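You operate a simulated robot arm through the tools that you are given. There is no shell and no other tool.

You are at the controls of a simulated robot arm. One attempt, no reset.

TASK
Take the rubble piece from the top of the timber table and leave it on the shelf of the rack table. Then stack the can labelled "W527" from the top of the filler table on top of the can that says "W702". Then stack the 45 screw box from the top of the filler table on top of the 70 screw box. Then put the short steel rail on the top of the filler table away on the top of the timber table. Then put the blue tape holder on the top of the low table away on the top of the grey crate by the cartons. Then take the brown wool piece and put it on the lid top of the green case. Then fetch the sanding block labelled "rough" from the top of the stacked cases and set it on the top of the low grey case. Do these in the order given. Set down upright: blue tape holder, brown wool piece.

Only the result counts: the job must be done as asked and must still hold three seconds after the hand-in. Knocking over, shifting, dropping, spilling or breaking anything else fails it. Lids that push on must go on centred and level and be pressed home; caps that screw on are set level and turned clockwise until they are tight.

THE ROBOT
A 6-joint arm with a fingered hand on a trunk, on a base that drives. Base frame: it is fixed to the floor where the robot stands at the start and does not move with it; the origin is under the middle of the robot, x ahead of it, y to its left, z up. Units: mm, degrees, N and s.
With the tool pointing down near the work surface it reaches from about 240 to 500 mm from the robot's upright axis, wherever it stands. Its first joint turns from -166.0 to 166.0 degrees. Places, roughly: blue tape holder (9x6x10 cm) [1000, -7700, 600]; brown wool piece (11x6x8 cm) [2400, -7600, 600]; green can, teal can, white can [-6500, -500, 750]; lid top of the green case [1800, -4300, 500]; rubble piece (4x5x3 cm) [-2300, 1500, 800]; sanding block [3250, -6250, 500]; screw box [-7250, -1000, 750]; shelf of the rack table [-3900, 1300, 300]; short steel rail [-7500, -1000, 750]; top of the grey crate by the cartons [800, -11200, 600]; top of the low grey case [2900, -5900, 300]; top of the timber table [-2100, 2100, 800]. Payload 2.3 kg.
The tool frame sits at the grasp point between the pads (the TCP): z along the fingers, y along the line on which they close. The tips reach 22 mm beyond it. Largest opening 112 mm; the body of the gripper starts 60 mm behind the TCP. The gripper is a hand of 3 fingers: y runs from the thumb to the fingers, the wrist lies at [0, 0, -218] in the tool frame, and closing takes about 1.5 s.
Orientation is told as [roll, pitch, yaw] about the base's x, y, z axes, in that order, counted from this pose: with the fingers straight down and closing along the base's y, the tool's x points along the base's -x, its y along +y and its z along -z.

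THE INTERFACE
- The arm moves only by the tool drive_tool. Its argument "moves" is a list of rows, each a list of 6 numbers: the turn, a rotation vector about the tool's x, y, z in rad, then the shift along the tool's x, y, z in mm. In form: [[ax, ay, az, x, y, z], ...]. A call has 1 to 20 rows; each row is the pose to reach, as a shift and turn from the pose commanded when the call began, along the tool's axes at that moment. "fingers" is the closure, from 0 (fully open) to 1 (shut), set as the call begins (left out, the last holds). A row lasts 0.2 s, in which the tool goes at most 50 mm and 8.6 degrees; a call with a longer step from one row to the next is refused whole, and so is a gripper value outside its range. A pose out of reach is approached as far as the arm can. The call stops where the force on the tool passes 40 N (or 10 N more than at its start, if that is more) or the arm is blocked; 0.2 s more then pass. Each finger travels about 72 mm/s and halts on what it meets, pressing with about 31 N; the grip force reading is that of the motor and also rises with nothing between the fingers. The clock runs only during rows and for 0.2 s after the last one: add rows that repeat a pose to give the fingers time. The reply holds the time, the measured pose of the TCP, the force on the tool along the base axes, the opening and the grip force, in the units named above and with some noise, with the torque about the TCP (base axes, N m) and any sound that the robot's microphone picked up.
- Cameras (640 x 400 px; columns grow to the right, rows downward): "scene" is now at [26.9, 144.8, 1515.4]; the picture's right is [0.04, -1.00, 0.00], its down [-0.59, -0.03, -0.80] and it looks along [0.80, 0.03, -0.60] (base axes); focal length 258 px, centre (320, 200). "wrist" rides on the gripper at [66, 3, -80] in the tool frame; the picture's right is [-0.05, 1.00, 0.00], its down [-0.77, -0.04, -0.64] and it looks along [-0.64, -0.03, 0.77] (tool axes); focal length 275 px, centre (320, 200). There is no depth. A picture from a camera that has moved, and an enlarged one, comes with that camera's place and axes in the base frame and with its lens.
- snapshot(camera): a new picture of that camera. No time passes.
- lift_body(by): slides the trunk up (or, below 0, down) by that many mm; the arm and the scene camera ride with it, the base frame stays. It gives what a move gives, with no picture.
- steer(legs): drives the robot by 1 to 6 legs, each [ahead, left, turn to the left] in mm, mm and degrees, along the robot's own axes; the way and the turn of a leg run together, so that a leg with both is an arc; at most 1500 mm and 180 degrees a leg. The arm and the cameras ride along, it lands a little off, and it stops where it bumps. It gives what a move gives.
- curl_fingers(finger1, finger2, thumb_bend): sets how far each is bent, from 0 (flat) to 1 (curled in); at 0.3 the hand is open as for a grip, at 0.7 the pads meet at the TCP. One left out holds its place. A second passes; each finger stops where it meets its share of the squeeze, and holds until it gets a number again. A gripper value or a shape takes the hand back. It gives what a move gives, with no picture; readings hold the bend of each and the force on the fingers (four entries, about 0 where the hand has none), thumb and palm.
- set_grasp(shape): the hand has 3 fingers and takes this shape, open, in about a second: jaw (thumb against the fingers, like two jaws); tri (thumb and two fingers); tip (a fingertip pinch); poke (one finger out to press); point (the index stretched); flat (the hand flat); cup (the hand cupped); fist (a fist). The gripper value then closes the fingers along that shape, each until it touches; the sizes above hold for jaw. It gives what a move gives, with no picture.
- pan_tilt(pan, tilt): turns the head with the scene camera to pan (to the left, within 155 degrees either way) and tilt (down, from -29 to 69), counted from straight ahead of the robot. It gives what a move gives.
- close_up(camera, box): a new picture of the part [left, top, right, bottom] of that camera's present view, enlarged. No time passes.
- hand_in(): hands the job in; it is judged then, once.

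Places have to be worked out from the pictures, the camera data and where the tool is seen. Open the gripper and draw the arm clear of the work before you hand the job in, unless the task says otherwise.

The tools are called after "Call:" as name(argument=value, ...) on one line, values as JSON. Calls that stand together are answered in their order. drive_tool: Moves the arm, as the interface text tells. Its arguments: {"type":"object","properties":{"moves":{"type":"array"},"fingers":{"type":"number"}},"required":["moves"]} The other tools are called the same way: lift_body (by) slides the trunk up or down; set_grasp (shape) gives the hand a shape; curl_fingers (finger1, finger2, thumb_bend) moves the fingers one by one; steer (legs) drives the base; pan_tilt (pan, tilt) turns the head that bears the scene camera; snapshot (camera) takes a picture; close_up (camera, box) takes an enlarged picture of a part of a camera's view; hand_in () hands the job in.

At the start:

```text
time: 0.0
ee_pos: [290.5, -11.8, 1104.3]
ee_rot: [0.0, 0.0, -0.1]
ft_force: [-0.8, -0.1, 0.0]
ft_torque: [0.01, -0.02, 0.0]
finger_gap: 111.9
grasp_force: 0.1
shape: jaw
bend: [0.3, 0.3, 0.3]
finger forces: [0.0, 0.0, 0.0, 0.1, 0.0, 0.0]
trunk travel left (down, up): [-425.0, 165.0]
robot x, y, heading: [-0.7, 1.8, 0.1]
head pan, tilt: [2.4, 36.6]
```

scene: 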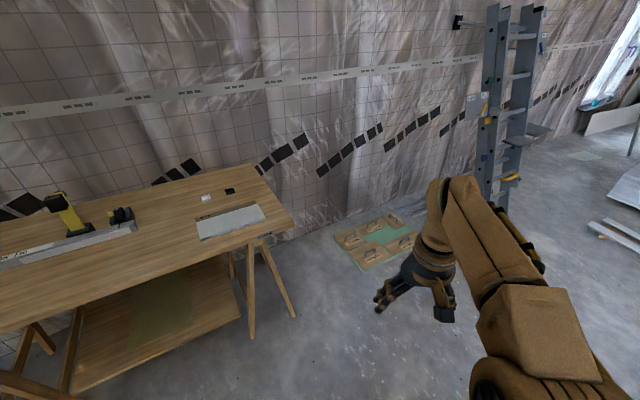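
wrist: 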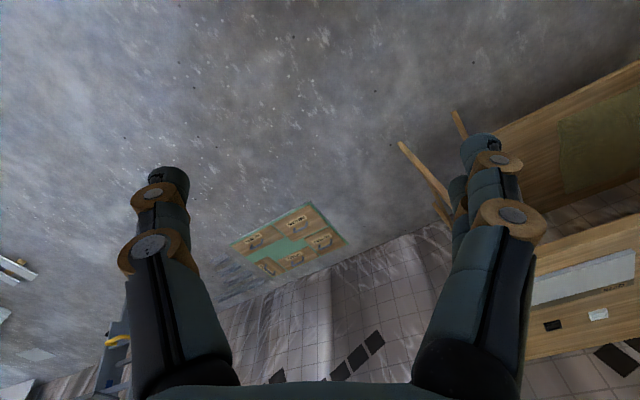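

I start by looking around: the picture ahead shows a wooden table to the front-left and a ladder to the right. I'll pan the head toward the rubble (behind-left).

Call:
pan_tilt(pan=147, tilt=25)

Call:
snapshot(camera="scene")

Call:
pan_tilt(pan=80, tilt=25)

Call:
snapshot(camera="scene")

Call:
pan_tilt(pan=-80, tilt=25)

Call:
snapshot(camera="scene")

Call:
pan_tilt(pan=-150, tilt=25)

Call:
snapshot(camera="scene")

```text
time: 2.3
ee_pos: [291.0, -10.2, 1104.1]
ee_rot: [-0.1, 0.0, 0.0]
ft_force: [0.2, 0.0, -0.5]
ft_torque: [0.03, -0.02, 0.03]
finger_gap: 111.8
grasp_force: 0.1
shape: jaw
bend: [0.3, 0.3, 0.3]
finger forces: [0.0, 0.1, 0.1, 0.0, 0.0, 0.1]
trunk travel left (down, up): [-425.0, 165.0]
robot x, y, heading: [4.1, 0.5, 0.4]
head pan, tilt: [147.0, 25.0]
```

```text
taken
camera scene: at [-137.4, 191.3, 1533.5], right [0.55, 0.84, 0.0], down [0.35, -0.23, -0.91], along [-0.76, 0.49, -0.42], focal length 258 px, centre (320, 200)
```

scene: 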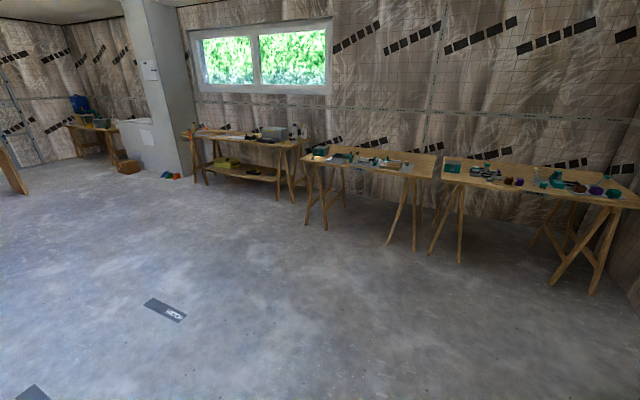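

```text
time: 3.7
ee_pos: [291.2, -11.5, 1104.5]
ee_rot: [0.0, -0.1, 0.0]
ft_force: [0.0, 1.0, 0.9]
ft_torque: [-0.03, 0.0, -0.02]
finger_gap: 112.1
grasp_force: 0.0
shape: jaw
bend: [0.3, 0.3, 0.3]
finger forces: [0.0, 0.0, 0.0, 0.0, 0.0, 0.1]
trunk travel left (down, up): [-425.0, 165.0]
robot x, y, heading: [1.0, -0.8, -0.3]
head pan, tilt: [80.0, 25.0]
```

```text
taken
camera scene: at [-44.3, 231.8, 1533.5], right [0.98, -0.17, 0.0], down [-0.07, -0.42, -0.91], along [0.16, 0.89, -0.42], focal length 258 px, centre (320, 200)
```

scene: 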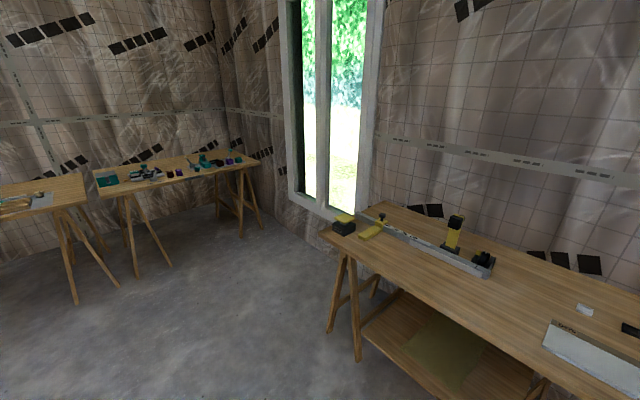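

```text
time: 6.1
ee_pos: [290.6, -12.2, 1105.0]
ee_rot: [0.0, 0.0, 0.0]
ft_force: [-0.2, -0.9, -0.3]
ft_torque: [0.01, -0.03, 0.0]
finger_gap: 111.8
grasp_force: 0.1
shape: jaw
bend: [0.3, 0.3, 0.3]
finger forces: [0.0, 0.0, 0.0, 0.0, 0.1, 0.1]
trunk travel left (down, up): [-425.0, 165.0]
robot x, y, heading: [2.2, 2.0, -0.1]
head pan, tilt: [-80.0, 25.0]
```

```text
taken
camera scene: at [-44.1, 50.3, 1533.5], right [-0.98, -0.17, 0.0], down [-0.07, 0.42, -0.91], along [0.16, -0.89, -0.42], focal length 258 px, centre (320, 200)
```

scene: 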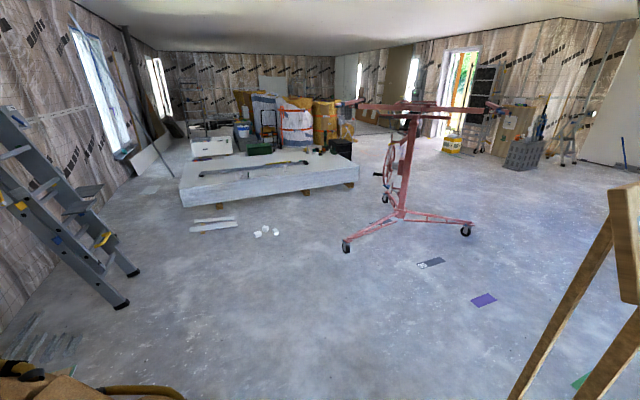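

```text
time: 7.5
ee_pos: [290.9, -12.5, 1104.9]
ee_rot: [0.0, -0.1, 0.0]
ft_force: [-0.7, -0.4, -0.3]
ft_torque: [0.02, -0.02, 0.02]
finger_gap: 111.7
grasp_force: 0.0
shape: jaw
bend: [0.3, 0.3, 0.3]
finger forces: [0.1, 0.0, 0.1, 0.1, 0.0, 0.0]
trunk travel left (down, up): [-425.0, 165.0]
robot x, y, heading: [2.7, 3.2, 0.2]
head pan, tilt: [-150.0, 25.0]
```

```text
taken
camera scene: at [-139.9, 94.9, 1533.5], right [-0.5, 0.87, 0.0], down [0.37, 0.21, -0.91], along [-0.78, -0.45, -0.42], focal length 258 px, centre (320, 200)
```

scene: 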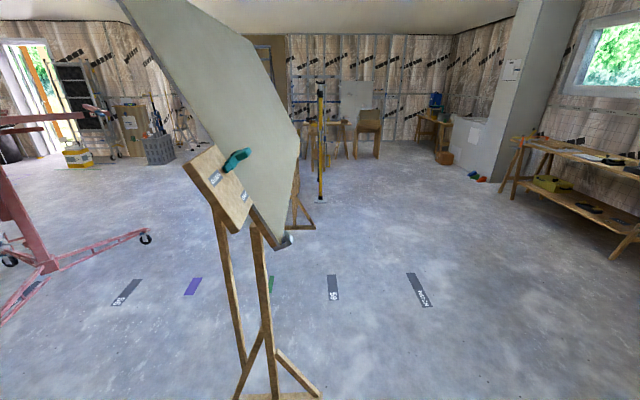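

The room is mapped: the middle trestle table in the pan‑147 view matches the timber table (front-left corner near (-2370,1430)), the rack table and filler table are further beyond. I turn to face the timber table front and drive most of the way.

Call:
steer(legs=[[0, 0, 122], [900, 560, 0], [750, 500, 0]])

Call:
pan_tilt(pan=0, tilt=40)

Call:
snapshot(camera="scene")

```text
time: 22.3
ee_pos: [-1895.2, 1120.3, 1104.0]
ee_rot: [0.0, -0.1, 120.9]
ft_force: [0.8, 0.3, -0.1]
ft_torque: [-0.01, 0.02, 0.0]
finger_gap: 111.9
grasp_force: 0.1
shape: jaw
bend: [0.3, 0.3, 0.3]
finger forces: [0.1, 0.0, 0.0, 0.0, 0.1, 0.1]
trunk travel left (down, up): [-425.0, 165.0]
robot x, y, heading: [-1755.9, 867.2, 120.9]
head pan, tilt: [-150.0, 25.0]
```

```text
time: 24.7
ee_pos: [-1893.7, 1120.5, 1104.0]
ee_rot: [-0.1, 0.0, 120.9]
ft_force: [-0.1, 0.4, 1.0]
ft_torque: [0.0, -0.01, 0.02]
finger_gap: 111.9
grasp_force: 0.0
shape: jaw
bend: [0.3, 0.3, 0.3]
finger forces: [0.0, 0.0, 0.0, 0.0, 0.0, 0.1]
trunk travel left (down, up): [-425.0, 165.0]
robot x, y, heading: [-1755.2, 866.1, 120.7]
head pan, tilt: [0.0, 40.0]
```

```text
taken
camera scene: at [-1888.2, 814.4, 1510.2], right [0.86, 0.51, 0.0], down [0.33, -0.55, -0.77], along [-0.39, 0.66, -0.64], focal length 258 px, centre (320, 200)
```

scene: 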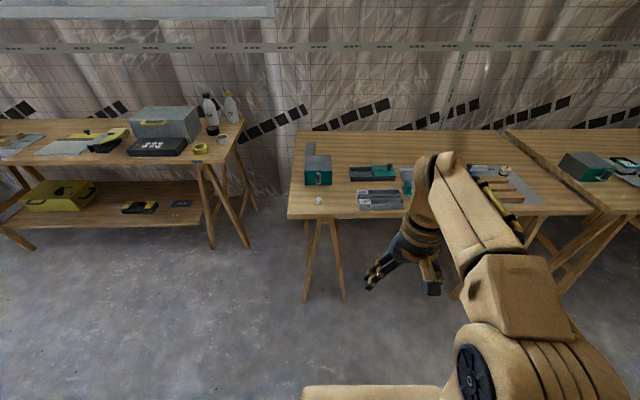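

I see the timber table ahead and a small pale piece near its front-left corner, at about (319,200). I zoom in to identify it and the table surroundings.

Call:
close_up(camera="scene", box=[280, 130, 420, 217])

Call:
close_up(camera="scene", box=[0, 90, 240, 240])

Call:
close_up(camera="scene", box=[380, 120, 640, 282])

```text
4.57 times, centred on (350, 174) of scene
camera zoom: at [-1888.2, 814.4, 1510.2], right [0.86, 0.51, 0.0], down [0.33, -0.55, -0.77], along [-0.39, 0.66, -0.64], focal length 1181 px, centre (183, 321)
```

zoom: 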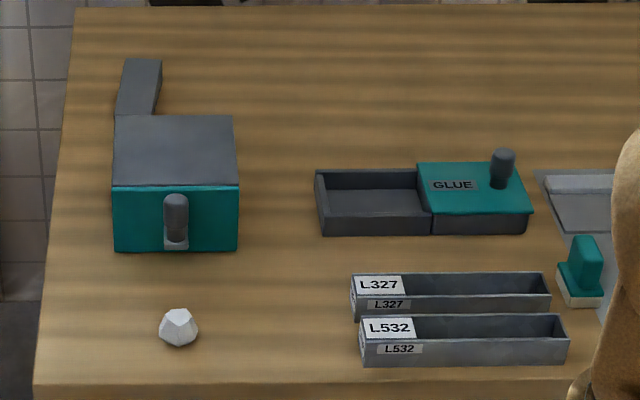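

```text
2.67 times, centred on (120, 165) of scene
camera zoom: at [-1888.2, 814.4, 1510.2], right [0.86, 0.51, 0.0], down [0.33, -0.55, -0.77], along [-0.39, 0.66, -0.64], focal length 689 px, centre (853, 293)
```

zoom: 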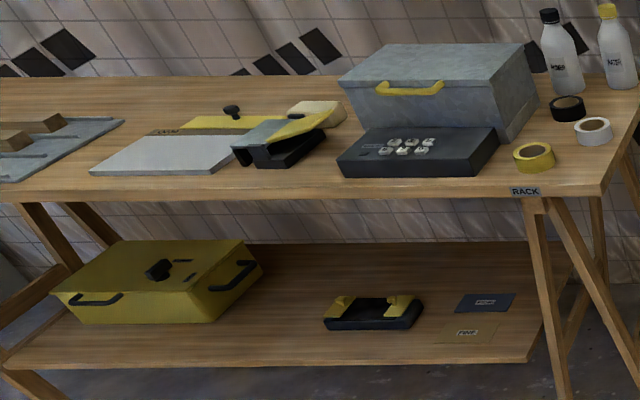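

```text
2.46 times, centred on (510, 201) of scene
camera zoom: at [-1888.2, 814.4, 1510.2], right [0.86, 0.51, 0.0], down [0.33, -0.55, -0.77], along [-0.39, 0.66, -0.64], focal length 636 px, centre (-148, 198)
```

zoom: 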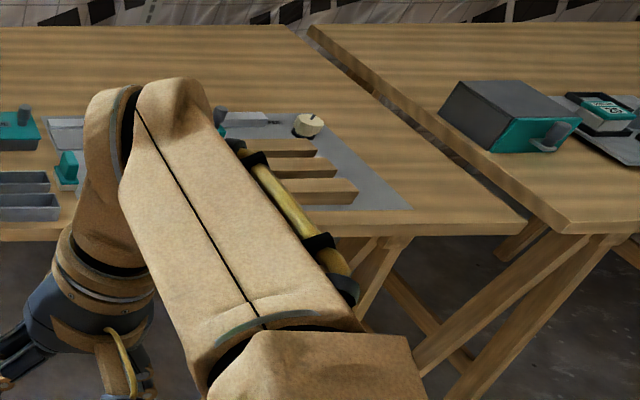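

The rubble is the white stone at about (-2311,1521). I drive so it lies about 420 mm ahead of the robot's axis.

Call:
steer(legs=[[300, 143, 0]])

Call:
snapshot(camera="scene")

Call:
snapshot(camera="wrist")

```text
time: 26.9
ee_pos: [-2169.3, 1305.1, 1102.8]
ee_rot: [0.0, -0.1, 120.8]
ft_force: [0.8, -0.1, 0.5]
ft_torque: [0.02, -0.02, 0.0]
finger_gap: 111.7
grasp_force: 0.0
shape: jaw
bend: [0.3, 0.3, 0.3]
finger forces: [0.0, 0.0, 0.0, 0.0, 0.0, 0.0]
trunk travel left (down, up): [-425.0, 165.0]
robot x, y, heading: [-2030.4, 1046.4, 120.7]
head pan, tilt: [0.0, 40.0]
```

```text
taken
camera scene: at [-2164.4, 998.5, 1510.1], right [0.86, 0.51, 0.0], down [0.33, -0.55, -0.77], along [-0.39, 0.66, -0.64], focal length 258 px, centre (320, 200)
```

scene: 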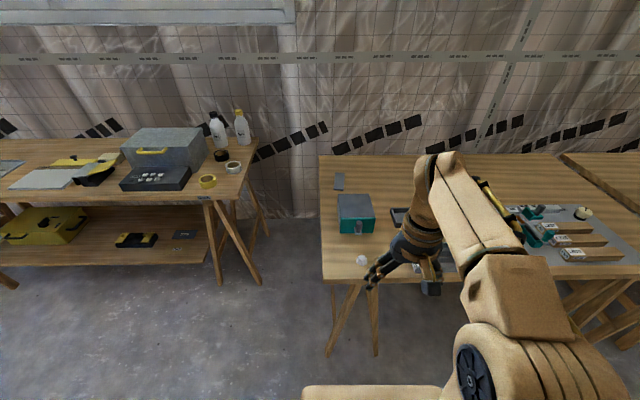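

```text
taken
camera wrist: at [-2138.0, 1246.2, 1184.4], right [-0.88, -0.47, 0.0], down [-0.36, 0.68, 0.64], along [-0.3, 0.56, -0.77], focal length 275 px, centre (320, 200)
```

wrist: 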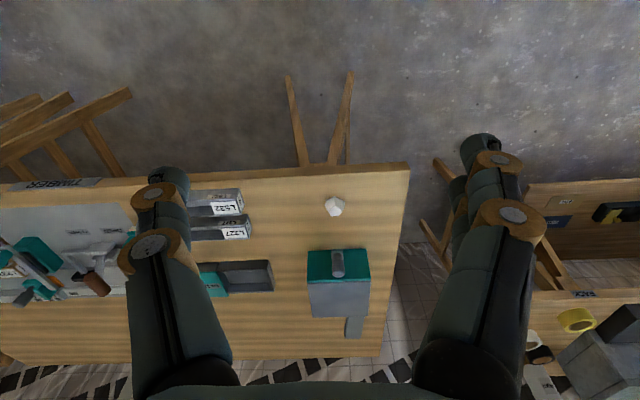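

The rubble is now about 549 mm straight ahead; both cameras agree on (-2311,1518) with a top of about 815. I drive 115 mm closer.

Call:
steer(legs=[[115, 0, 0]])

Call:
drive_tool(moves=[[0, 0, 0, -30, 0, 40], [0, 0, 0, -60, 0, 80], [0, 0, 0, -90, 0, 115]])

Call:
snapshot(camera="wrist")

Call:
snapshot(camera="scene")

```text
time: 28.1
ee_pos: [-2227.5, 1402.0, 1104.6]
ee_rot: [0.1, 0.2, 120.7]
ft_force: [0.0, 0.4, -0.2]
ft_torque: [0.02, -0.03, 0.01]
finger_gap: 111.9
grasp_force: 0.1
shape: jaw
bend: [0.3, 0.3, 0.3]
finger forces: [0.0, 0.1, 0.1, 0.0, 0.0, 0.0]
trunk travel left (down, up): [-425.0, 165.0]
robot x, y, heading: [-2087.0, 1146.0, 120.7]
head pan, tilt: [0.0, 40.0]
```

```text
time: 28.9
ee_pos: [-2273.2, 1479.5, 989.3]
ee_rot: [0.1, 0.0, 120.8]
ft_force: [-0.6, 0.0, -0.2]
ft_torque: [-0.07, -0.02, 0.02]
finger_gap: 111.8
grasp_force: 0.0
shape: jaw
bend: [0.3, 0.3, 0.3]
finger forces: [0.0, 0.0, 0.0, 0.0, 0.0, 0.0]
trunk travel left (down, up): [-425.0, 165.0]
robot x, y, heading: [-2088.9, 1146.5, 120.8]
head pan, tilt: [0.0, 40.0]
```

```text
taken
camera wrist: at [-2242.4, 1421.5, 1068.7], right [-0.88, -0.47, 0.0], down [-0.36, 0.68, 0.64], along [-0.3, 0.56, -0.77], focal length 275 px, centre (320, 200)
```

wrist: 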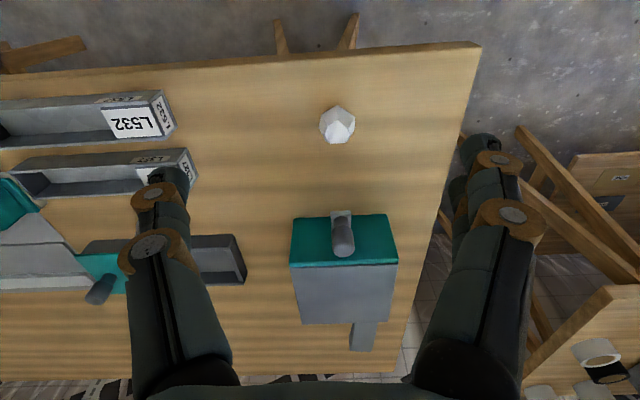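

```text
taken
camera scene: at [-2222.4, 1096.7, 1510.2], right [0.86, 0.51, 0.0], down [0.33, -0.55, -0.77], along [-0.39, 0.66, -0.64], focal length 258 px, centre (320, 200)
```

scene: 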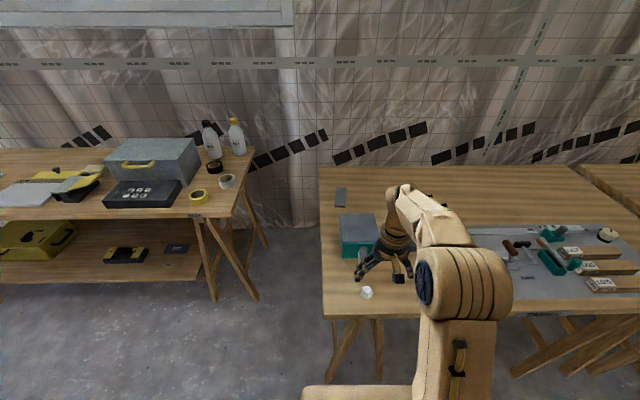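

Wrist camera puts the rubble at (-2311,1515). I move over it and descend to about z=890 before the final check.

Call:
drive_tool(moves=[[0, 0, 0, -25, 7, 20], [0, 0, 0, -50, 14, 50], [0, 0, 0, -50, 14, 90], [0, 0, 0, -50, 14, 100]])

Call:
snapshot(camera="wrist")

```text
time: 29.9
ee_pos: [-2310.8, 1514.3, 890.2]
ee_rot: [0.0, 0.0, 120.7]
ft_force: [0.2, -0.2, 1.2]
ft_torque: [-0.01, -0.03, 0.0]
finger_gap: 112.0
grasp_force: 0.0
shape: jaw
bend: [0.3, 0.3, 0.3]
finger forces: [0.1, 0.0, 0.1, 0.0, 0.0, 0.0]
trunk travel left (down, up): [-425.0, 165.0]
robot x, y, heading: [-2088.1, 1145.5, 120.6]
head pan, tilt: [0.0, 40.0]
```

```text
taken
camera wrist: at [-2279.9, 1456.5, 969.6], right [-0.88, -0.47, 0.0], down [-0.36, 0.68, 0.64], along [-0.3, 0.56, -0.77], focal length 275 px, centre (320, 200)
```

wrist: 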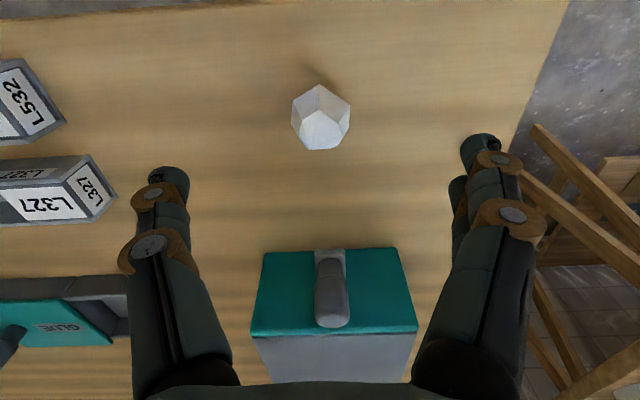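

The stone is centred under the tool. I descend to about z=827 and close the fingers.

Call:
drive_tool(moves=[[0, 0, 0, 0, 0, 30], [0, 0, 0, 0, 0, 55], [0, 0, 0, 0, 0, 63]])

Call:
snapshot(camera="wrist")

```text
time: 30.7
ee_pos: [-2311.0, 1515.0, 826.8]
ee_rot: [0.0, 0.0, 120.9]
ft_force: [-0.4, -0.4, 0.4]
ft_torque: [0.01, 0.01, 0.0]
finger_gap: 112.0
grasp_force: 0.1
shape: jaw
bend: [0.3, 0.3, 0.3]
finger forces: [0.0, 0.0, 0.0, 0.0, 0.1, 0.0]
trunk travel left (down, up): [-425.0, 165.0]
robot x, y, heading: [-2086.9, 1146.1, 120.7]
head pan, tilt: [0.0, 40.0]
```

```text
taken
camera wrist: at [-2279.3, 1456.4, 906.2], right [-0.88, -0.47, 0.0], down [-0.36, 0.68, 0.64], along [-0.3, 0.56, -0.77], focal length 275 px, centre (320, 200)
```

wrist: 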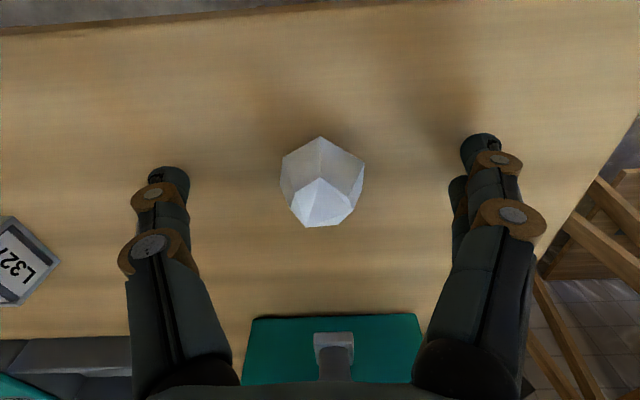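

The stone sits between the fingers. I close the hand on it, holding the pose so the fingers have time.

Call:
drive_tool(moves=[[0, 0, 0, 0, 0, 2], [0, 0, 0, 0, 0, 2], [0, 0, 0, 0, 0, 2], [0, 0, 0, 0, 0, 2], [0, 0, 0, 0, 0, 2], [0, 0, 0, 0, 0, 2], [0, 0, 0, 0, 0, 2], [0, 0, 0, 0, 0, 2]], fingers=1)

Call:
snapshot(camera="wrist")

```text
time: 32.5
ee_pos: [-2310.4, 1514.0, 825.0]
ee_rot: [0.0, 0.0, 120.9]
ft_force: [-0.1, 0.6, -1.0]
ft_torque: [-0.01, -0.03, 0.0]
finger_gap: 26.0
grasp_force: 31.2
shape: jaw
bend: [0.73, 0.74, 0.72]
finger forces: [10.7, 13.9, 0.0, 0.0, 25.0, 0.0]
trunk travel left (down, up): [-425.0, 165.0]
robot x, y, heading: [-2088.6, 1147.4, 120.9]
head pan, tilt: [0.0, 40.0]
```

```text
taken
camera wrist: at [-2279.1, 1456.4, 904.5], right [-0.88, -0.47, 0.0], down [-0.36, 0.68, 0.64], along [-0.3, 0.56, -0.77], focal length 275 px, centre (320, 200)
```

wrist: 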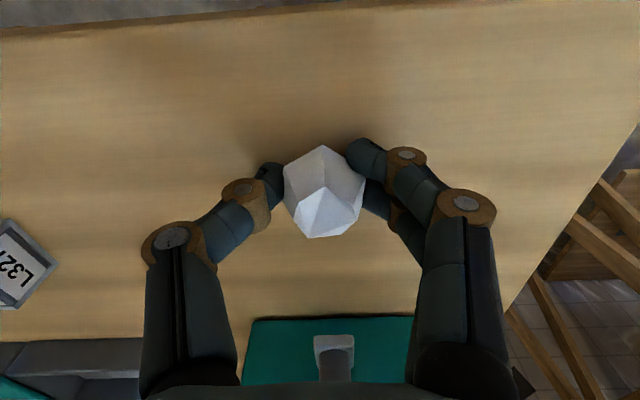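

The stone is gripped (31 N, all fingers loaded). I lift it.

Call:
drive_tool(moves=[[0, 0, 0, 0, 0, -15], [0, 0, 0, 0, 0, -40], [0, 0, 0, 0, 0, -80], [0, 0, 0, 30, 0, -120], [0, 0, 0, 60, 0, -160], [0, 0, 0, 100, 0, -180]])

Call:
snapshot(camera="wrist")

```text
time: 33.9
ee_pos: [-2258.7, 1428.3, 1005.5]
ee_rot: [0.0, 0.0, 120.8]
ft_force: [-0.1, -0.7, -0.4]
ft_torque: [0.0, -0.01, 0.03]
finger_gap: 24.4
grasp_force: 30.5
shape: jaw
bend: [0.74, 0.74, 0.72]
finger forces: [10.0, 13.5, 0.0, 0.0, 24.0, 0.1]
trunk travel left (down, up): [-425.0, 165.0]
robot x, y, heading: [-2085.0, 1145.6, 120.8]
head pan, tilt: [0.0, 40.0]
```

```text
taken
camera wrist: at [-2227.3, 1369.7, 1085.4], right [-0.88, -0.47, 0.0], down [-0.36, 0.68, 0.64], along [-0.3, 0.56, -0.77], focal length 275 px, centre (320, 200)
```

wrist: 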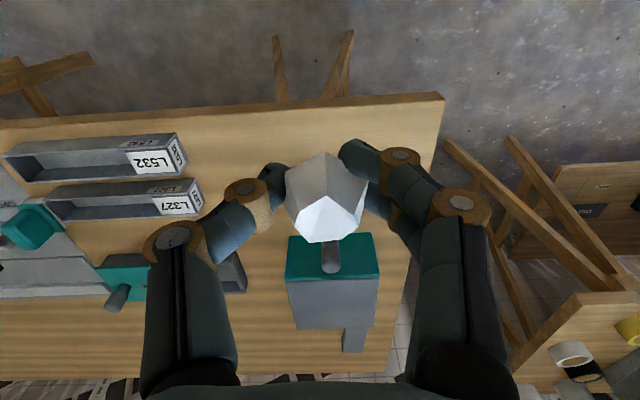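

The stone is held securely. I back away from the timber table and slide left to stand in front of the rack table, then look at the shelf.

Call:
steer(legs=[[-150, 0, 0], [0, 1470, 0]])

Call:
lift_body(by=-300)

Call:
pan_tilt(pan=0, tilt=35)

Call:
snapshot(camera="scene")

```text
time: 42.1
ee_pos: [-3447.3, 557.8, 1004.9]
ee_rot: [0.0, 0.0, 120.0]
ft_force: [0.1, -0.5, -0.3]
ft_torque: [-0.01, 0.0, 0.04]
finger_gap: 24.7
grasp_force: 31.4
shape: jaw
bend: [0.74, 0.74, 0.72]
finger forces: [10.1, 13.3, 0.1, 0.0, 24.0, 0.1]
trunk travel left (down, up): [-425.0, 165.0]
robot x, y, heading: [-3278.4, 271.3, 119.9]
head pan, tilt: [0.0, 40.0]
```

```text
time: 45.1
ee_pos: [-3446.6, 557.3, 704.2]
ee_rot: [0.1, -0.1, 119.9]
ft_force: [1.1, -0.8, 0.0]
ft_torque: [-0.01, 0.0, -0.02]
finger_gap: 24.4
grasp_force: 30.8
shape: jaw
bend: [0.74, 0.74, 0.72]
finger forces: [10.1, 13.2, 0.0, 0.1, 24.1, 0.1]
trunk travel left (down, up): [-125.0, 465.0]
robot x, y, heading: [-3282.7, 271.2, 120.0]
head pan, tilt: [0.0, 40.0]
```

```text
time: 45.8
ee_pos: [-3448.5, 557.5, 705.4]
ee_rot: [0.0, -0.1, 120.0]
ft_force: [-0.4, 0.3, -0.5]
ft_torque: [0.04, -0.04, 0.02]
finger_gap: 24.6
grasp_force: 31.1
shape: jaw
bend: [0.74, 0.74, 0.72]
finger forces: [10.1, 13.3, 0.0, 0.0, 24.0, 0.1]
trunk travel left (down, up): [-125.0, 465.0]
robot x, y, heading: [-3283.8, 272.2, 120.1]
head pan, tilt: [0.0, 35.0]
```

```text
taken
camera scene: at [-3415.8, 226.0, 1217.7], right [0.87, 0.5, 0.0], down [0.29, -0.5, -0.82], along [-0.41, 0.71, -0.57], focal length 258 px, centre (320, 200)
```

scene: 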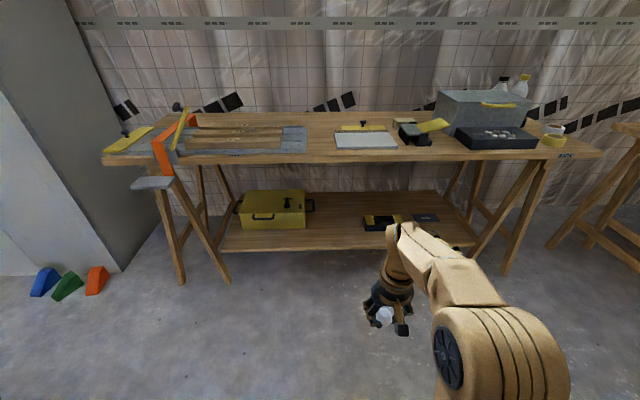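

The shelf has a free stretch between the yellow case and the black/yellow piece, around (-3838,1110). I drive up so that spot is about 530 mm ahead.

Call:
steer(legs=[[0, 62, 1], [440, 0, 0]])

Call:
lift_body(by=-125)

Call:
snapshot(camera="scene")

Call:
snapshot(camera="wrist")

```text
time: 49.1
ee_pos: [-3734.3, 905.7, 703.6]
ee_rot: [0.0, 0.0, 121.1]
ft_force: [0.2, 0.1, -0.4]
ft_torque: [-0.01, 0.0, 0.0]
finger_gap: 24.7
grasp_force: 31.4
shape: jaw
bend: [0.74, 0.74, 0.72]
finger forces: [10.0, 13.3, 0.0, 0.1, 24.0, 0.0]
trunk travel left (down, up): [-125.0, 465.0]
robot x, y, heading: [-3562.7, 624.2, 121.2]
head pan, tilt: [0.0, 35.0]
```

```text
time: 50.6
ee_pos: [-3734.8, 906.3, 578.8]
ee_rot: [0.0, -0.1, 121.0]
ft_force: [-1.1, 0.6, -0.2]
ft_torque: [0.02, 0.04, -0.01]
finger_gap: 24.6
grasp_force: 30.8
shape: jaw
bend: [0.74, 0.74, 0.72]
finger forces: [10.1, 13.4, 0.1, 0.0, 24.1, 0.0]
trunk travel left (down, up): [0.0, 590.0]
robot x, y, heading: [-3563.8, 621.3, 120.8]
head pan, tilt: [0.0, 35.0]
```

```text
taken
camera scene: at [-3697.3, 574.4, 1092.8], right [0.86, 0.51, 0.0], down [0.3, -0.49, -0.82], along [-0.42, 0.7, -0.57], focal length 258 px, centre (320, 200)
```

scene: 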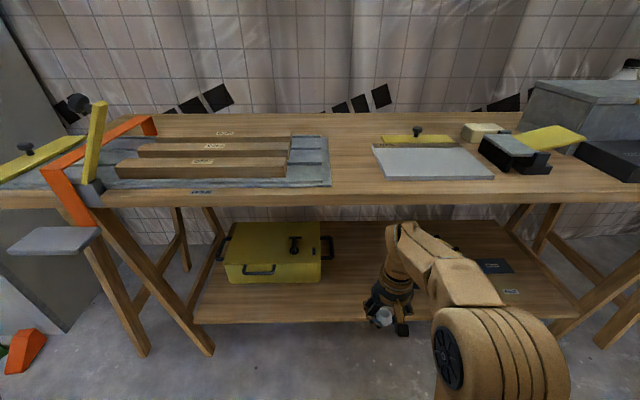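

```text
taken
camera wrist: at [-3703.0, 847.1, 659.8], right [-0.88, -0.47, 0.0], down [-0.37, 0.68, 0.64], along [-0.3, 0.56, -0.77], focal length 275 px, centre (320, 200)
```

wrist: 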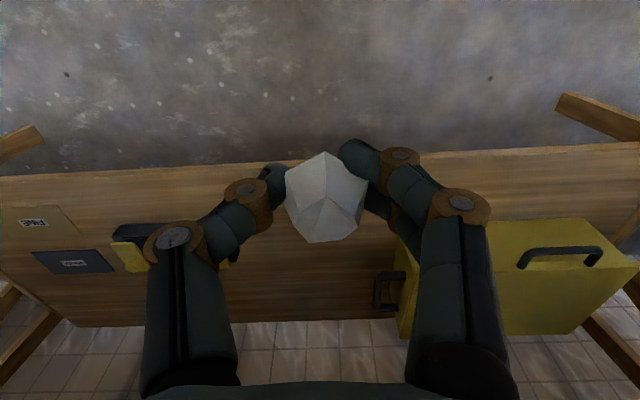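

The free spot on the shelf is about 560 mm ahead and slightly right of the tool line. I drive 60 mm closer, then lower the tool below the tabletop level.

Call:
steer(legs=[[60, 0, 0]])

Call:
drive_tool(moves=[[0, 0, 0, 0, -5, 40], [0, 0, 0, 0, -10, 80], [0, 0, 0, 0, -15, 120], [0, 0, 0, 0, -20, 160], [0, 0, 0, 0, -25, 180]])

Call:
snapshot(camera="scene")

Call:
snapshot(camera="wrist")

```text
time: 51.6
ee_pos: [-3766.6, 958.0, 580.3]
ee_rot: [0.0, 0.0, 121.0]
ft_force: [-0.7, -0.5, -0.5]
ft_torque: [0.0, 0.03, -0.01]
finger_gap: 24.4
grasp_force: 30.5
shape: jaw
bend: [0.74, 0.74, 0.72]
finger forces: [10.0, 13.3, 0.0, 0.0, 23.9, 0.0]
trunk travel left (down, up): [0.0, 590.0]
robot x, y, heading: [-3593.8, 673.3, 121.2]
head pan, tilt: [0.0, 35.0]
```

```text
time: 52.8
ee_pos: [-3743.8, 971.0, 399.8]
ee_rot: [0.0, 0.0, 121.0]
ft_force: [-0.7, 0.0, -0.1]
ft_torque: [-0.01, 0.0, 0.0]
finger_gap: 23.6
grasp_force: 31.0
shape: jaw
bend: [0.74, 0.74, 0.72]
finger forces: [10.1, 13.7, 0.1, 0.1, 23.0, 0.0]
trunk travel left (down, up): [0.0, 590.0]
robot x, y, heading: [-3595.9, 673.5, 121.2]
head pan, tilt: [0.0, 35.0]
```

```text
taken
camera scene: at [-3728.5, 626.4, 1092.8], right [0.86, 0.51, 0.0], down [0.3, -0.49, -0.82], along [-0.42, 0.7, -0.57], focal length 258 px, centre (320, 200)
```

scene: 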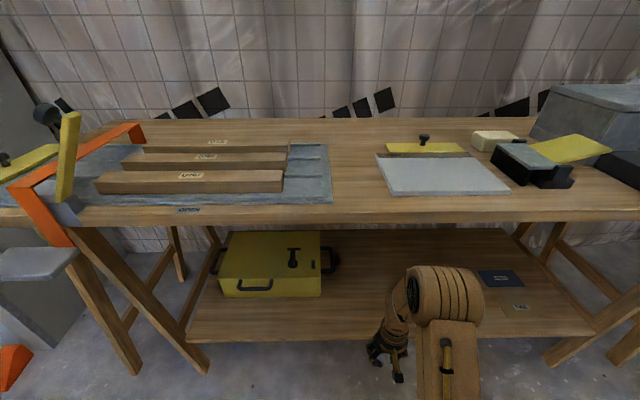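

```text
taken
camera wrist: at [-3712.8, 911.5, 479.6], right [-0.88, -0.47, 0.0], down [-0.37, 0.68, 0.64], along [-0.3, 0.56, -0.77], focal length 275 px, centre (320, 200)
```

wrist: 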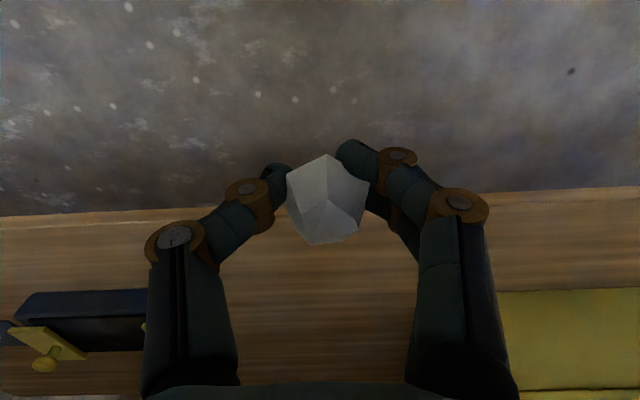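

The tool is below the tabletop with the shelf edge just ahead. I now tilt the fingers forward by about 43° while moving ahead, so the forearm stays clear of the tabletop.

Call:
drive_tool(moves=[[0, -0.125, 0, -15, 0, 0], [0, -0.25, 0, -30, 0, 0], [0, -0.375, 0, -45, 0, 0], [0, -0.5, 0, -60, 0, 0], [0, -0.625, 0, -80, 0, 0], [0, -0.75, 0, -100, 0, 0]])

Call:
snapshot(camera="scene")

Call:
snapshot(camera="wrist")

```text
time: 54.2
ee_pos: [-3795.4, 1056.8, 400.8]
ee_rot: [0.1, -43.1, 120.9]
ft_force: [-0.6, 0.1, -0.4]
ft_torque: [-0.01, 0.03, 0.02]
finger_gap: 23.1
grasp_force: 31.2
shape: jaw
bend: [0.74, 0.74, 0.72]
finger forces: [10.4, 13.6, 0.0, 0.0, 22.4, 0.0]
out of reach, approached as far as the arm can: row 2, 3
trunk travel left (down, up): [0.0, 590.0]
robot x, y, heading: [-3594.8, 675.2, 121.0]
head pan, tilt: [0.0, 35.0]
```

```text
taken
camera scene: at [-3728.5, 626.4, 1092.8], right [0.86, 0.51, 0.0], down [0.3, -0.49, -0.82], along [-0.42, 0.7, -0.57], focal length 258 px, centre (320, 200)
```

scene: 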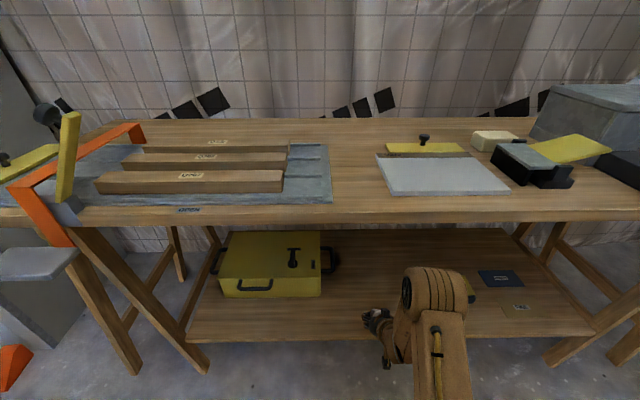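

```text
taken
camera wrist: at [-3745.6, 965.9, 412.9], right [-0.87, -0.48, 0.03], down [-0.04, 0.13, 0.99], along [-0.48, 0.87, -0.13], focal length 275 px, centre (320, 200)
```

wrist: 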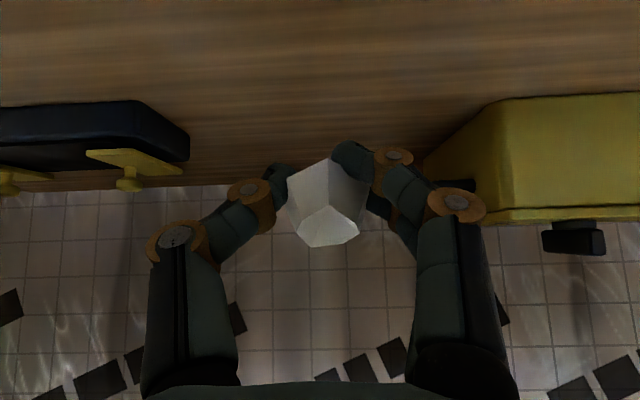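

The tilted pose works; the stone is over the shelf's front area. I move 70 mm farther in and 50 mm down.

Call:
drive_tool(moves=[[0, 0, 0, -25.5, 0, 24], [0, 0, 0, -51, 0, 48], [0, 0, 0, -37, 0, 62.5], [0, 0, 0, -24, 0, 77], [0, 0, 0, -17, 0, 84.5]])

Call:
snapshot(camera="scene")

Call:
close_up(camera="scene", box=[300, 240, 500, 365])

Call:
snapshot(camera="wrist")

```text
time: 55.4
ee_pos: [-3832.2, 1117.2, 349.1]
ee_rot: [0.0, -43.0, 121.0]
ft_force: [0.2, 0.1, -0.2]
ft_torque: [0.0, -0.01, 0.02]
finger_gap: 23.1
grasp_force: 30.7
shape: jaw
bend: [0.74, 0.74, 0.72]
finger forces: [9.7, 13.5, 0.0, 0.0, 22.0, 0.0]
trunk travel left (down, up): [0.0, 590.0]
robot x, y, heading: [-3593.4, 673.3, 121.0]
head pan, tilt: [0.0, 35.0]
```

```text
taken
camera scene: at [-3728.5, 626.4, 1092.8], right [0.86, 0.51, 0.0], down [0.3, -0.49, -0.82], along [-0.42, 0.7, -0.57], focal length 258 px, centre (320, 200)
```

scene: 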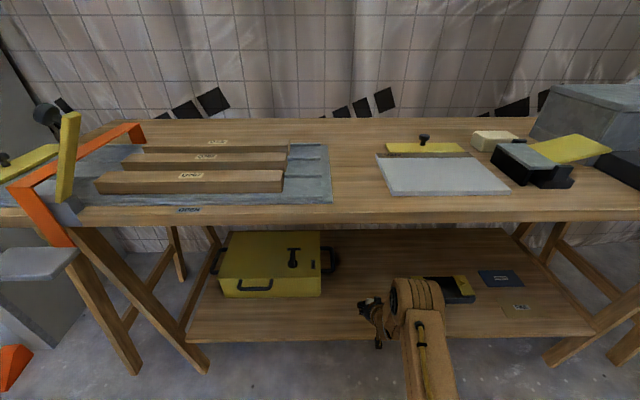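

```text
3.20 times, centred on (400, 302) of scene
camera zoom: at [-3728.5, 626.4, 1092.8], right [0.86, 0.51, 0.0], down [0.3, -0.49, -0.82], along [-0.42, 0.7, -0.57], focal length 826 px, centre (64, -128)
```

zoom: 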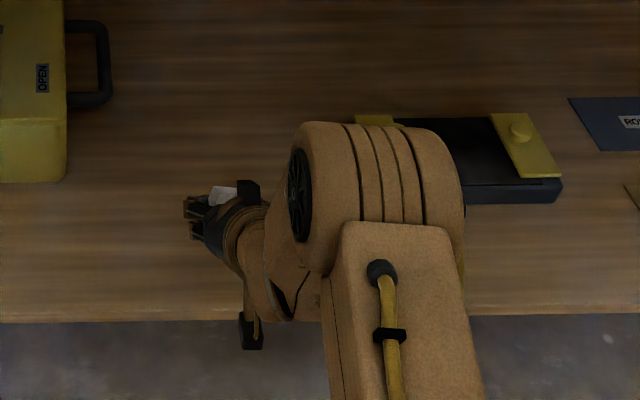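

```text
taken
camera wrist: at [-3781.2, 1025.9, 361.9], right [-0.87, -0.49, 0.03], down [-0.04, 0.13, 0.99], along [-0.48, 0.86, -0.13], focal length 275 px, centre (320, 200)
```

wrist: 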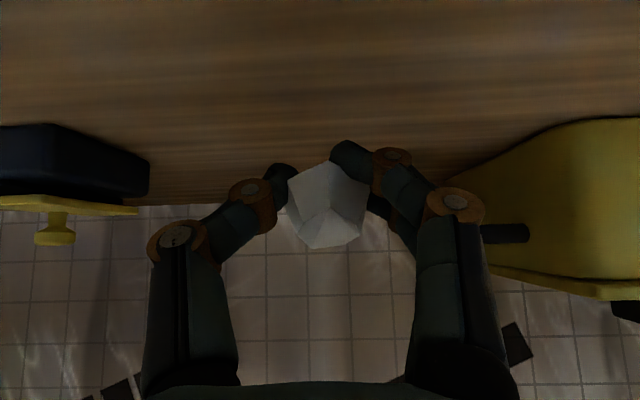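

The stone hangs about 85 mm in from the shelf's front edge with free room on both sides. I lower it gently in small steps watching the force.

Call:
drive_tool(moves=[[0, 0, 0, 5.5, 0, 5.8], [0, 0, 0, 10.2, 0, 11], [0, 0, 0, 13.6, 0, 14.6]])

```text
time: 56.2
ee_pos: [-3831.7, 1116.5, 328.7]
ee_rot: [0.0, -43.0, 121.0]
ft_force: [0.0, 0.3, -0.5]
ft_torque: [-0.02, 0.0, -0.02]
finger_gap: 22.8
grasp_force: 30.3
shape: jaw
bend: [0.74, 0.74, 0.72]
finger forces: [9.5, 13.5, 0.0, 0.1, 22.0, 0.1]
trunk travel left (down, up): [0.0, 590.0]
robot x, y, heading: [-3594.3, 673.4, 121.2]
head pan, tilt: [0.0, 35.0]
```

Call:
drive_tool(moves=[[0, 0, 0, 2, 0, 2.2], [0, 0, 0, 4, 0, 4.4]])

Call:
snapshot(camera="wrist")

```text
time: 56.8
ee_pos: [-3832.4, 1116.1, 325.7]
ee_rot: [0.0, -42.9, 121.1]
ft_force: [-0.5, -0.3, 0.4]
ft_torque: [0.0, 0.01, 0.01]
finger_gap: 22.5
grasp_force: 31.2
shape: jaw
bend: [0.74, 0.74, 0.72]
finger forces: [9.5, 13.6, 0.0, 0.1, 21.9, 0.1]
trunk travel left (down, up): [0.0, 590.0]
robot x, y, heading: [-3592.6, 673.5, 121.0]
head pan, tilt: [0.0, 35.0]
```

```text
taken
camera wrist: at [-3781.5, 1026.0, 336.8], right [-0.87, -0.48, 0.03], down [-0.04, 0.13, 0.99], along [-0.48, 0.86, -0.13], focal length 275 px, centre (320, 200)
```

wrist: 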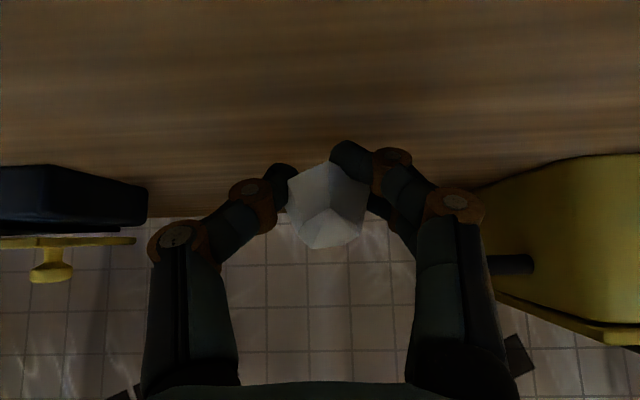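

No contact yet at z=325; I keep lowering in small increments until the force rises.

Call:
drive_tool(moves=[[0, 0, 0, 1.4, 0, 1.5], [0, 0, 0, 2.8, 0, 3], [0, 0, 0, 4.1, 0, 4.4]])

```text
time: 57.6
ee_pos: [-3833.2, 1115.7, 318.8]
ee_rot: [0.0, -43.0, 121.0]
ft_force: [-0.1, -0.1, -0.3]
ft_torque: [-0.02, 0.0, 0.03]
finger_gap: 22.6
grasp_force: 31.0
shape: jaw
bend: [0.74, 0.74, 0.72]
finger forces: [9.6, 13.5, 0.1, 0.1, 22.0, 0.0]
trunk travel left (down, up): [0.0, 590.0]
robot x, y, heading: [-3591.8, 672.7, 120.9]
head pan, tilt: [0.0, 35.0]
```

Still no contact at z=319, so the shelf is slightly lower than 300. I continue carefully.

Call:
drive_tool(moves=[[0, 0, 0, 1.4, 0, 1.5], [0, 0, 0, 2.8, 0, 3], [0, 0, 0, 4.1, 0, 4.4]])

Call:
snapshot(camera="wrist")

Call:
close_up(camera="scene", box=[300, 260, 460, 360])

```text
time: 58.4
ee_pos: [-3831.2, 1116.9, 313.2]
ee_rot: [0.0, -43.1, 121.2]
ft_force: [-3.3, 0.0, 12.0]
ft_torque: [-0.06, 0.17, 0.0]
finger_gap: 23.0
grasp_force: 30.5
shape: jaw
bend: [0.75, 0.74, 0.72]
finger forces: [22.7, 13.0, 0.0, 0.0, 22.1, 0.0]
trunk travel left (down, up): [0.0, 590.0]
robot x, y, heading: [-3591.7, 676.7, 121.0]
head pan, tilt: [0.0, 35.0]
```

```text
taken
camera wrist: at [-3781.8, 1026.3, 326.1], right [-0.87, -0.49, 0.03], down [-0.03, 0.13, 0.99], along [-0.49, 0.86, -0.13], focal length 275 px, centre (320, 200)
```

wrist: 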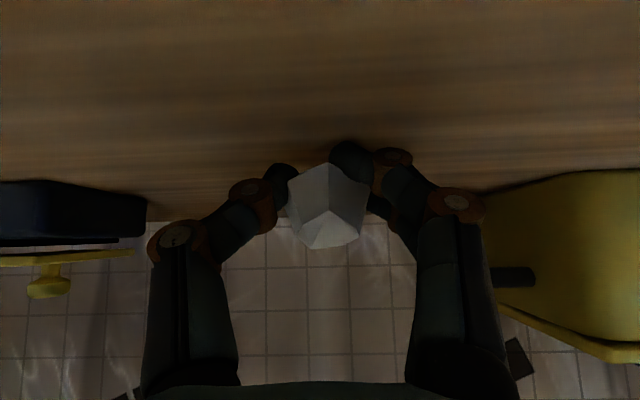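

```text
4.00 times, centred on (380, 310) of scene
camera zoom: at [-3727.9, 625.1, 1093.0], right [0.86, 0.51, 0.0], down [0.29, -0.49, -0.82], along [-0.42, 0.7, -0.57], focal length 1033 px, centre (80, -240)
```

zoom: 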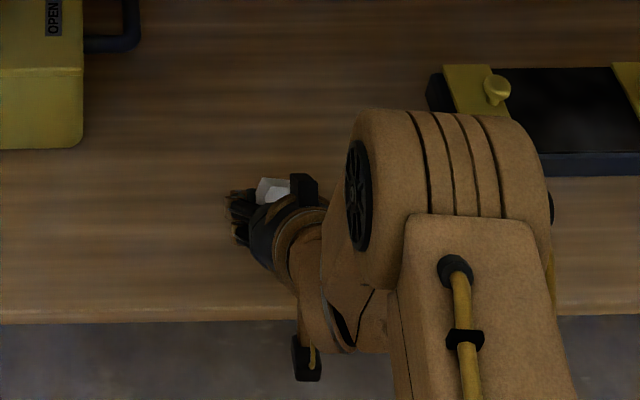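

The fingertips touch the shelf (12 N). I ease up 2 mm and open the fingers partly to release the stone.

Call:
drive_tool(moves=[[0, 0, 0, -1.4, 0, -1.5], [0, 0, 0, -1.4, 0, -1.5], [0, 0, 0, -1.4, 0, -1.5], [0, 0, 0, -1.4, 0, -1.5], [0, 0, 0, -1.4, 0, -1.5]], fingers=0.3)

Call:
snapshot(camera="wrist")

```text
time: 59.6
ee_pos: [-3832.4, 1117.3, 315.2]
ee_rot: [-0.1, -43.2, 121.0]
ft_force: [3.5, 4.5, 14.8]
ft_torque: [-0.09, 0.38, -0.15]
finger_gap: 72.2
grasp_force: 0.0
shape: jaw
bend: [0.74, 0.67, 0.64]
finger forces: [15.2, 0.0, 0.0, 0.1, 0.1, 0.0]
trunk travel left (down, up): [0.0, 590.0]
robot x, y, heading: [-3592.6, 673.6, 120.8]
head pan, tilt: [0.0, 35.0]
```

```text
taken
camera wrist: at [-3781.2, 1026.1, 328.0], right [-0.87, -0.48, 0.03], down [-0.03, 0.13, 0.99], along [-0.48, 0.87, -0.13], focal length 275 px, centre (320, 200)
```

wrist: 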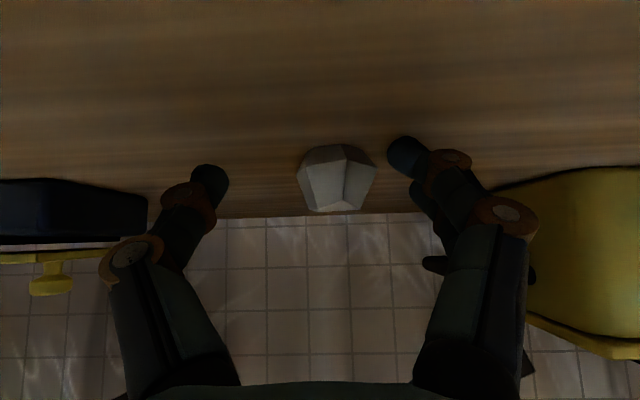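

The stone rests on the shelf. I retreat along the finger direction (up and back), clear of the stone.

Call:
drive_tool(moves=[[0, 0, 0, 0, 0, -10], [0, 0, 0, 0, 0, -30], [0, 0, 0, 0, 0, -60], [0, 0, 0, 10, 0, -90], [0, 0, 0, 30, 0, -110]])

Call:
snapshot(camera="wrist")

```text
time: 60.8
ee_pos: [-3783.9, 1032.4, 373.5]
ee_rot: [-0.1, -43.0, 120.9]
ft_force: [-0.3, 0.0, -0.4]
ft_torque: [0.0, -0.01, -0.03]
finger_gap: 78.4
grasp_force: 0.0
shape: jaw
bend: [0.67, 0.67, 0.64]
finger forces: [0.0, 0.1, 0.0, 0.0, 0.0, 0.1]
trunk travel left (down, up): [0.0, 590.0]
robot x, y, heading: [-3593.1, 676.9, 121.0]
head pan, tilt: [0.0, 35.0]
```

```text
taken
camera wrist: at [-3732.1, 942.6, 386.6], right [-0.87, -0.48, 0.03], down [-0.04, 0.13, 0.99], along [-0.48, 0.86, -0.13], focal length 275 px, centre (320, 200)
```

wrist: 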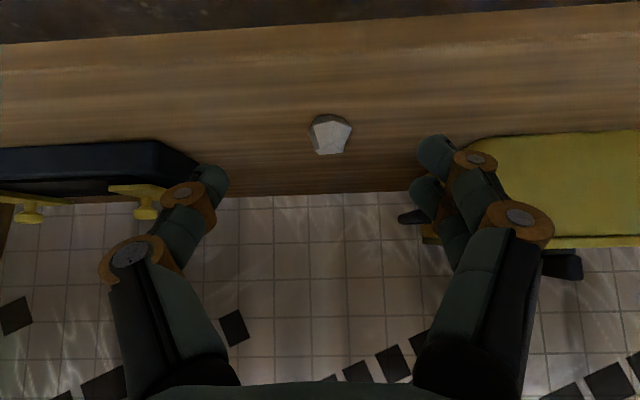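

The rubble sits cleanly on the shelf. I back the robot away from the rack table, then straighten the tool and look toward the filler table.

Call:
steer(legs=[[-320, 0, 0]])

Call:
drive_tool(moves=[[0, 0.125, 0, 0, 0, -10], [0, 0.25, 0, 0, 0, -20], [0, 0.375, 0, 0, 0, -30], [0, 0.5, 0, 0, 0, -40], [0, 0.625, 0, 0, 0, -50], [0, 0.75, 0, 0, 0, -60]], fingers=0)

Call:
lift_body(by=425)

Call:
pan_tilt(pan=70, tilt=20)

Call:
snapshot(camera="scene")

```text
time: 62.9
ee_pos: [-3614.7, 756.5, 373.7]
ee_rot: [0.0, -43.0, 120.8]
ft_force: [0.3, -0.1, -0.1]
ft_torque: [0.0, 0.01, 0.01]
finger_gap: 77.9
grasp_force: 0.0
shape: jaw
bend: [0.67, 0.67, 0.64]
finger forces: [0.0, 0.1, 0.0, 0.0, 0.1, 0.0]
trunk travel left (down, up): [0.0, 590.0]
robot x, y, heading: [-3427.5, 397.2, 120.5]
head pan, tilt: [0.0, 35.0]
```

```text
time: 64.3
ee_pos: [-3595.6, 721.2, 417.2]
ee_rot: [0.0, 0.0, 120.9]
ft_force: [0.2, 0.5, -0.6]
ft_torque: [0.04, 0.03, -0.01]
finger_gap: 111.7
grasp_force: 0.0
shape: jaw
bend: [0.3, 0.3, 0.3]
finger forces: [0.1, 0.0, 0.0, 0.0, 0.1, 0.1]
out of reach, approached as far as the arm can: row 4
trunk travel left (down, up): [0.0, 590.0]
robot x, y, heading: [-3425.9, 399.6, 120.9]
head pan, tilt: [0.0, 35.0]
```

```text
refused: 425 is not a number from -400 to 400
```

```text
time: 65.7
ee_pos: [-3595.8, 721.4, 416.9]
ee_rot: [0.0, 0.0, 120.9]
ft_force: [1.3, -0.5, 0.0]
ft_torque: [-0.01, 0.02, 0.04]
finger_gap: 111.8
grasp_force: 0.0
shape: jaw
bend: [0.3, 0.3, 0.3]
finger forces: [0.0, 0.0, 0.0, 0.0, 0.0, 0.0]
trunk travel left (down, up): [0.0, 590.0]
robot x, y, heading: [-3430.4, 397.7, 120.8]
head pan, tilt: [70.0, 20.0]
```

```text
taken
camera scene: at [-3609.3, 256.9, 1116.6], right [-0.19, 0.98, 0.0], down [0.34, 0.06, -0.94], along [-0.92, -0.18, -0.34], focal length 258 px, centre (320, 200)
```

scene: 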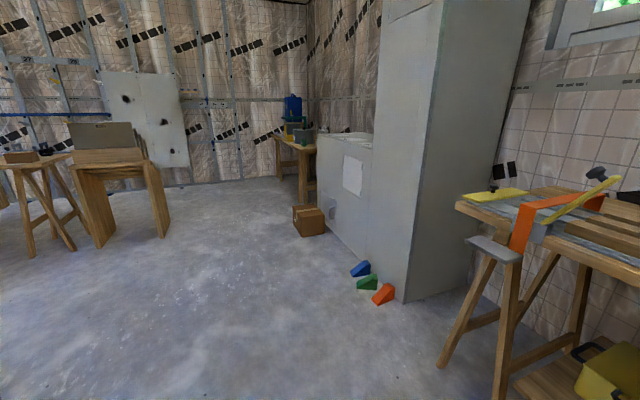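

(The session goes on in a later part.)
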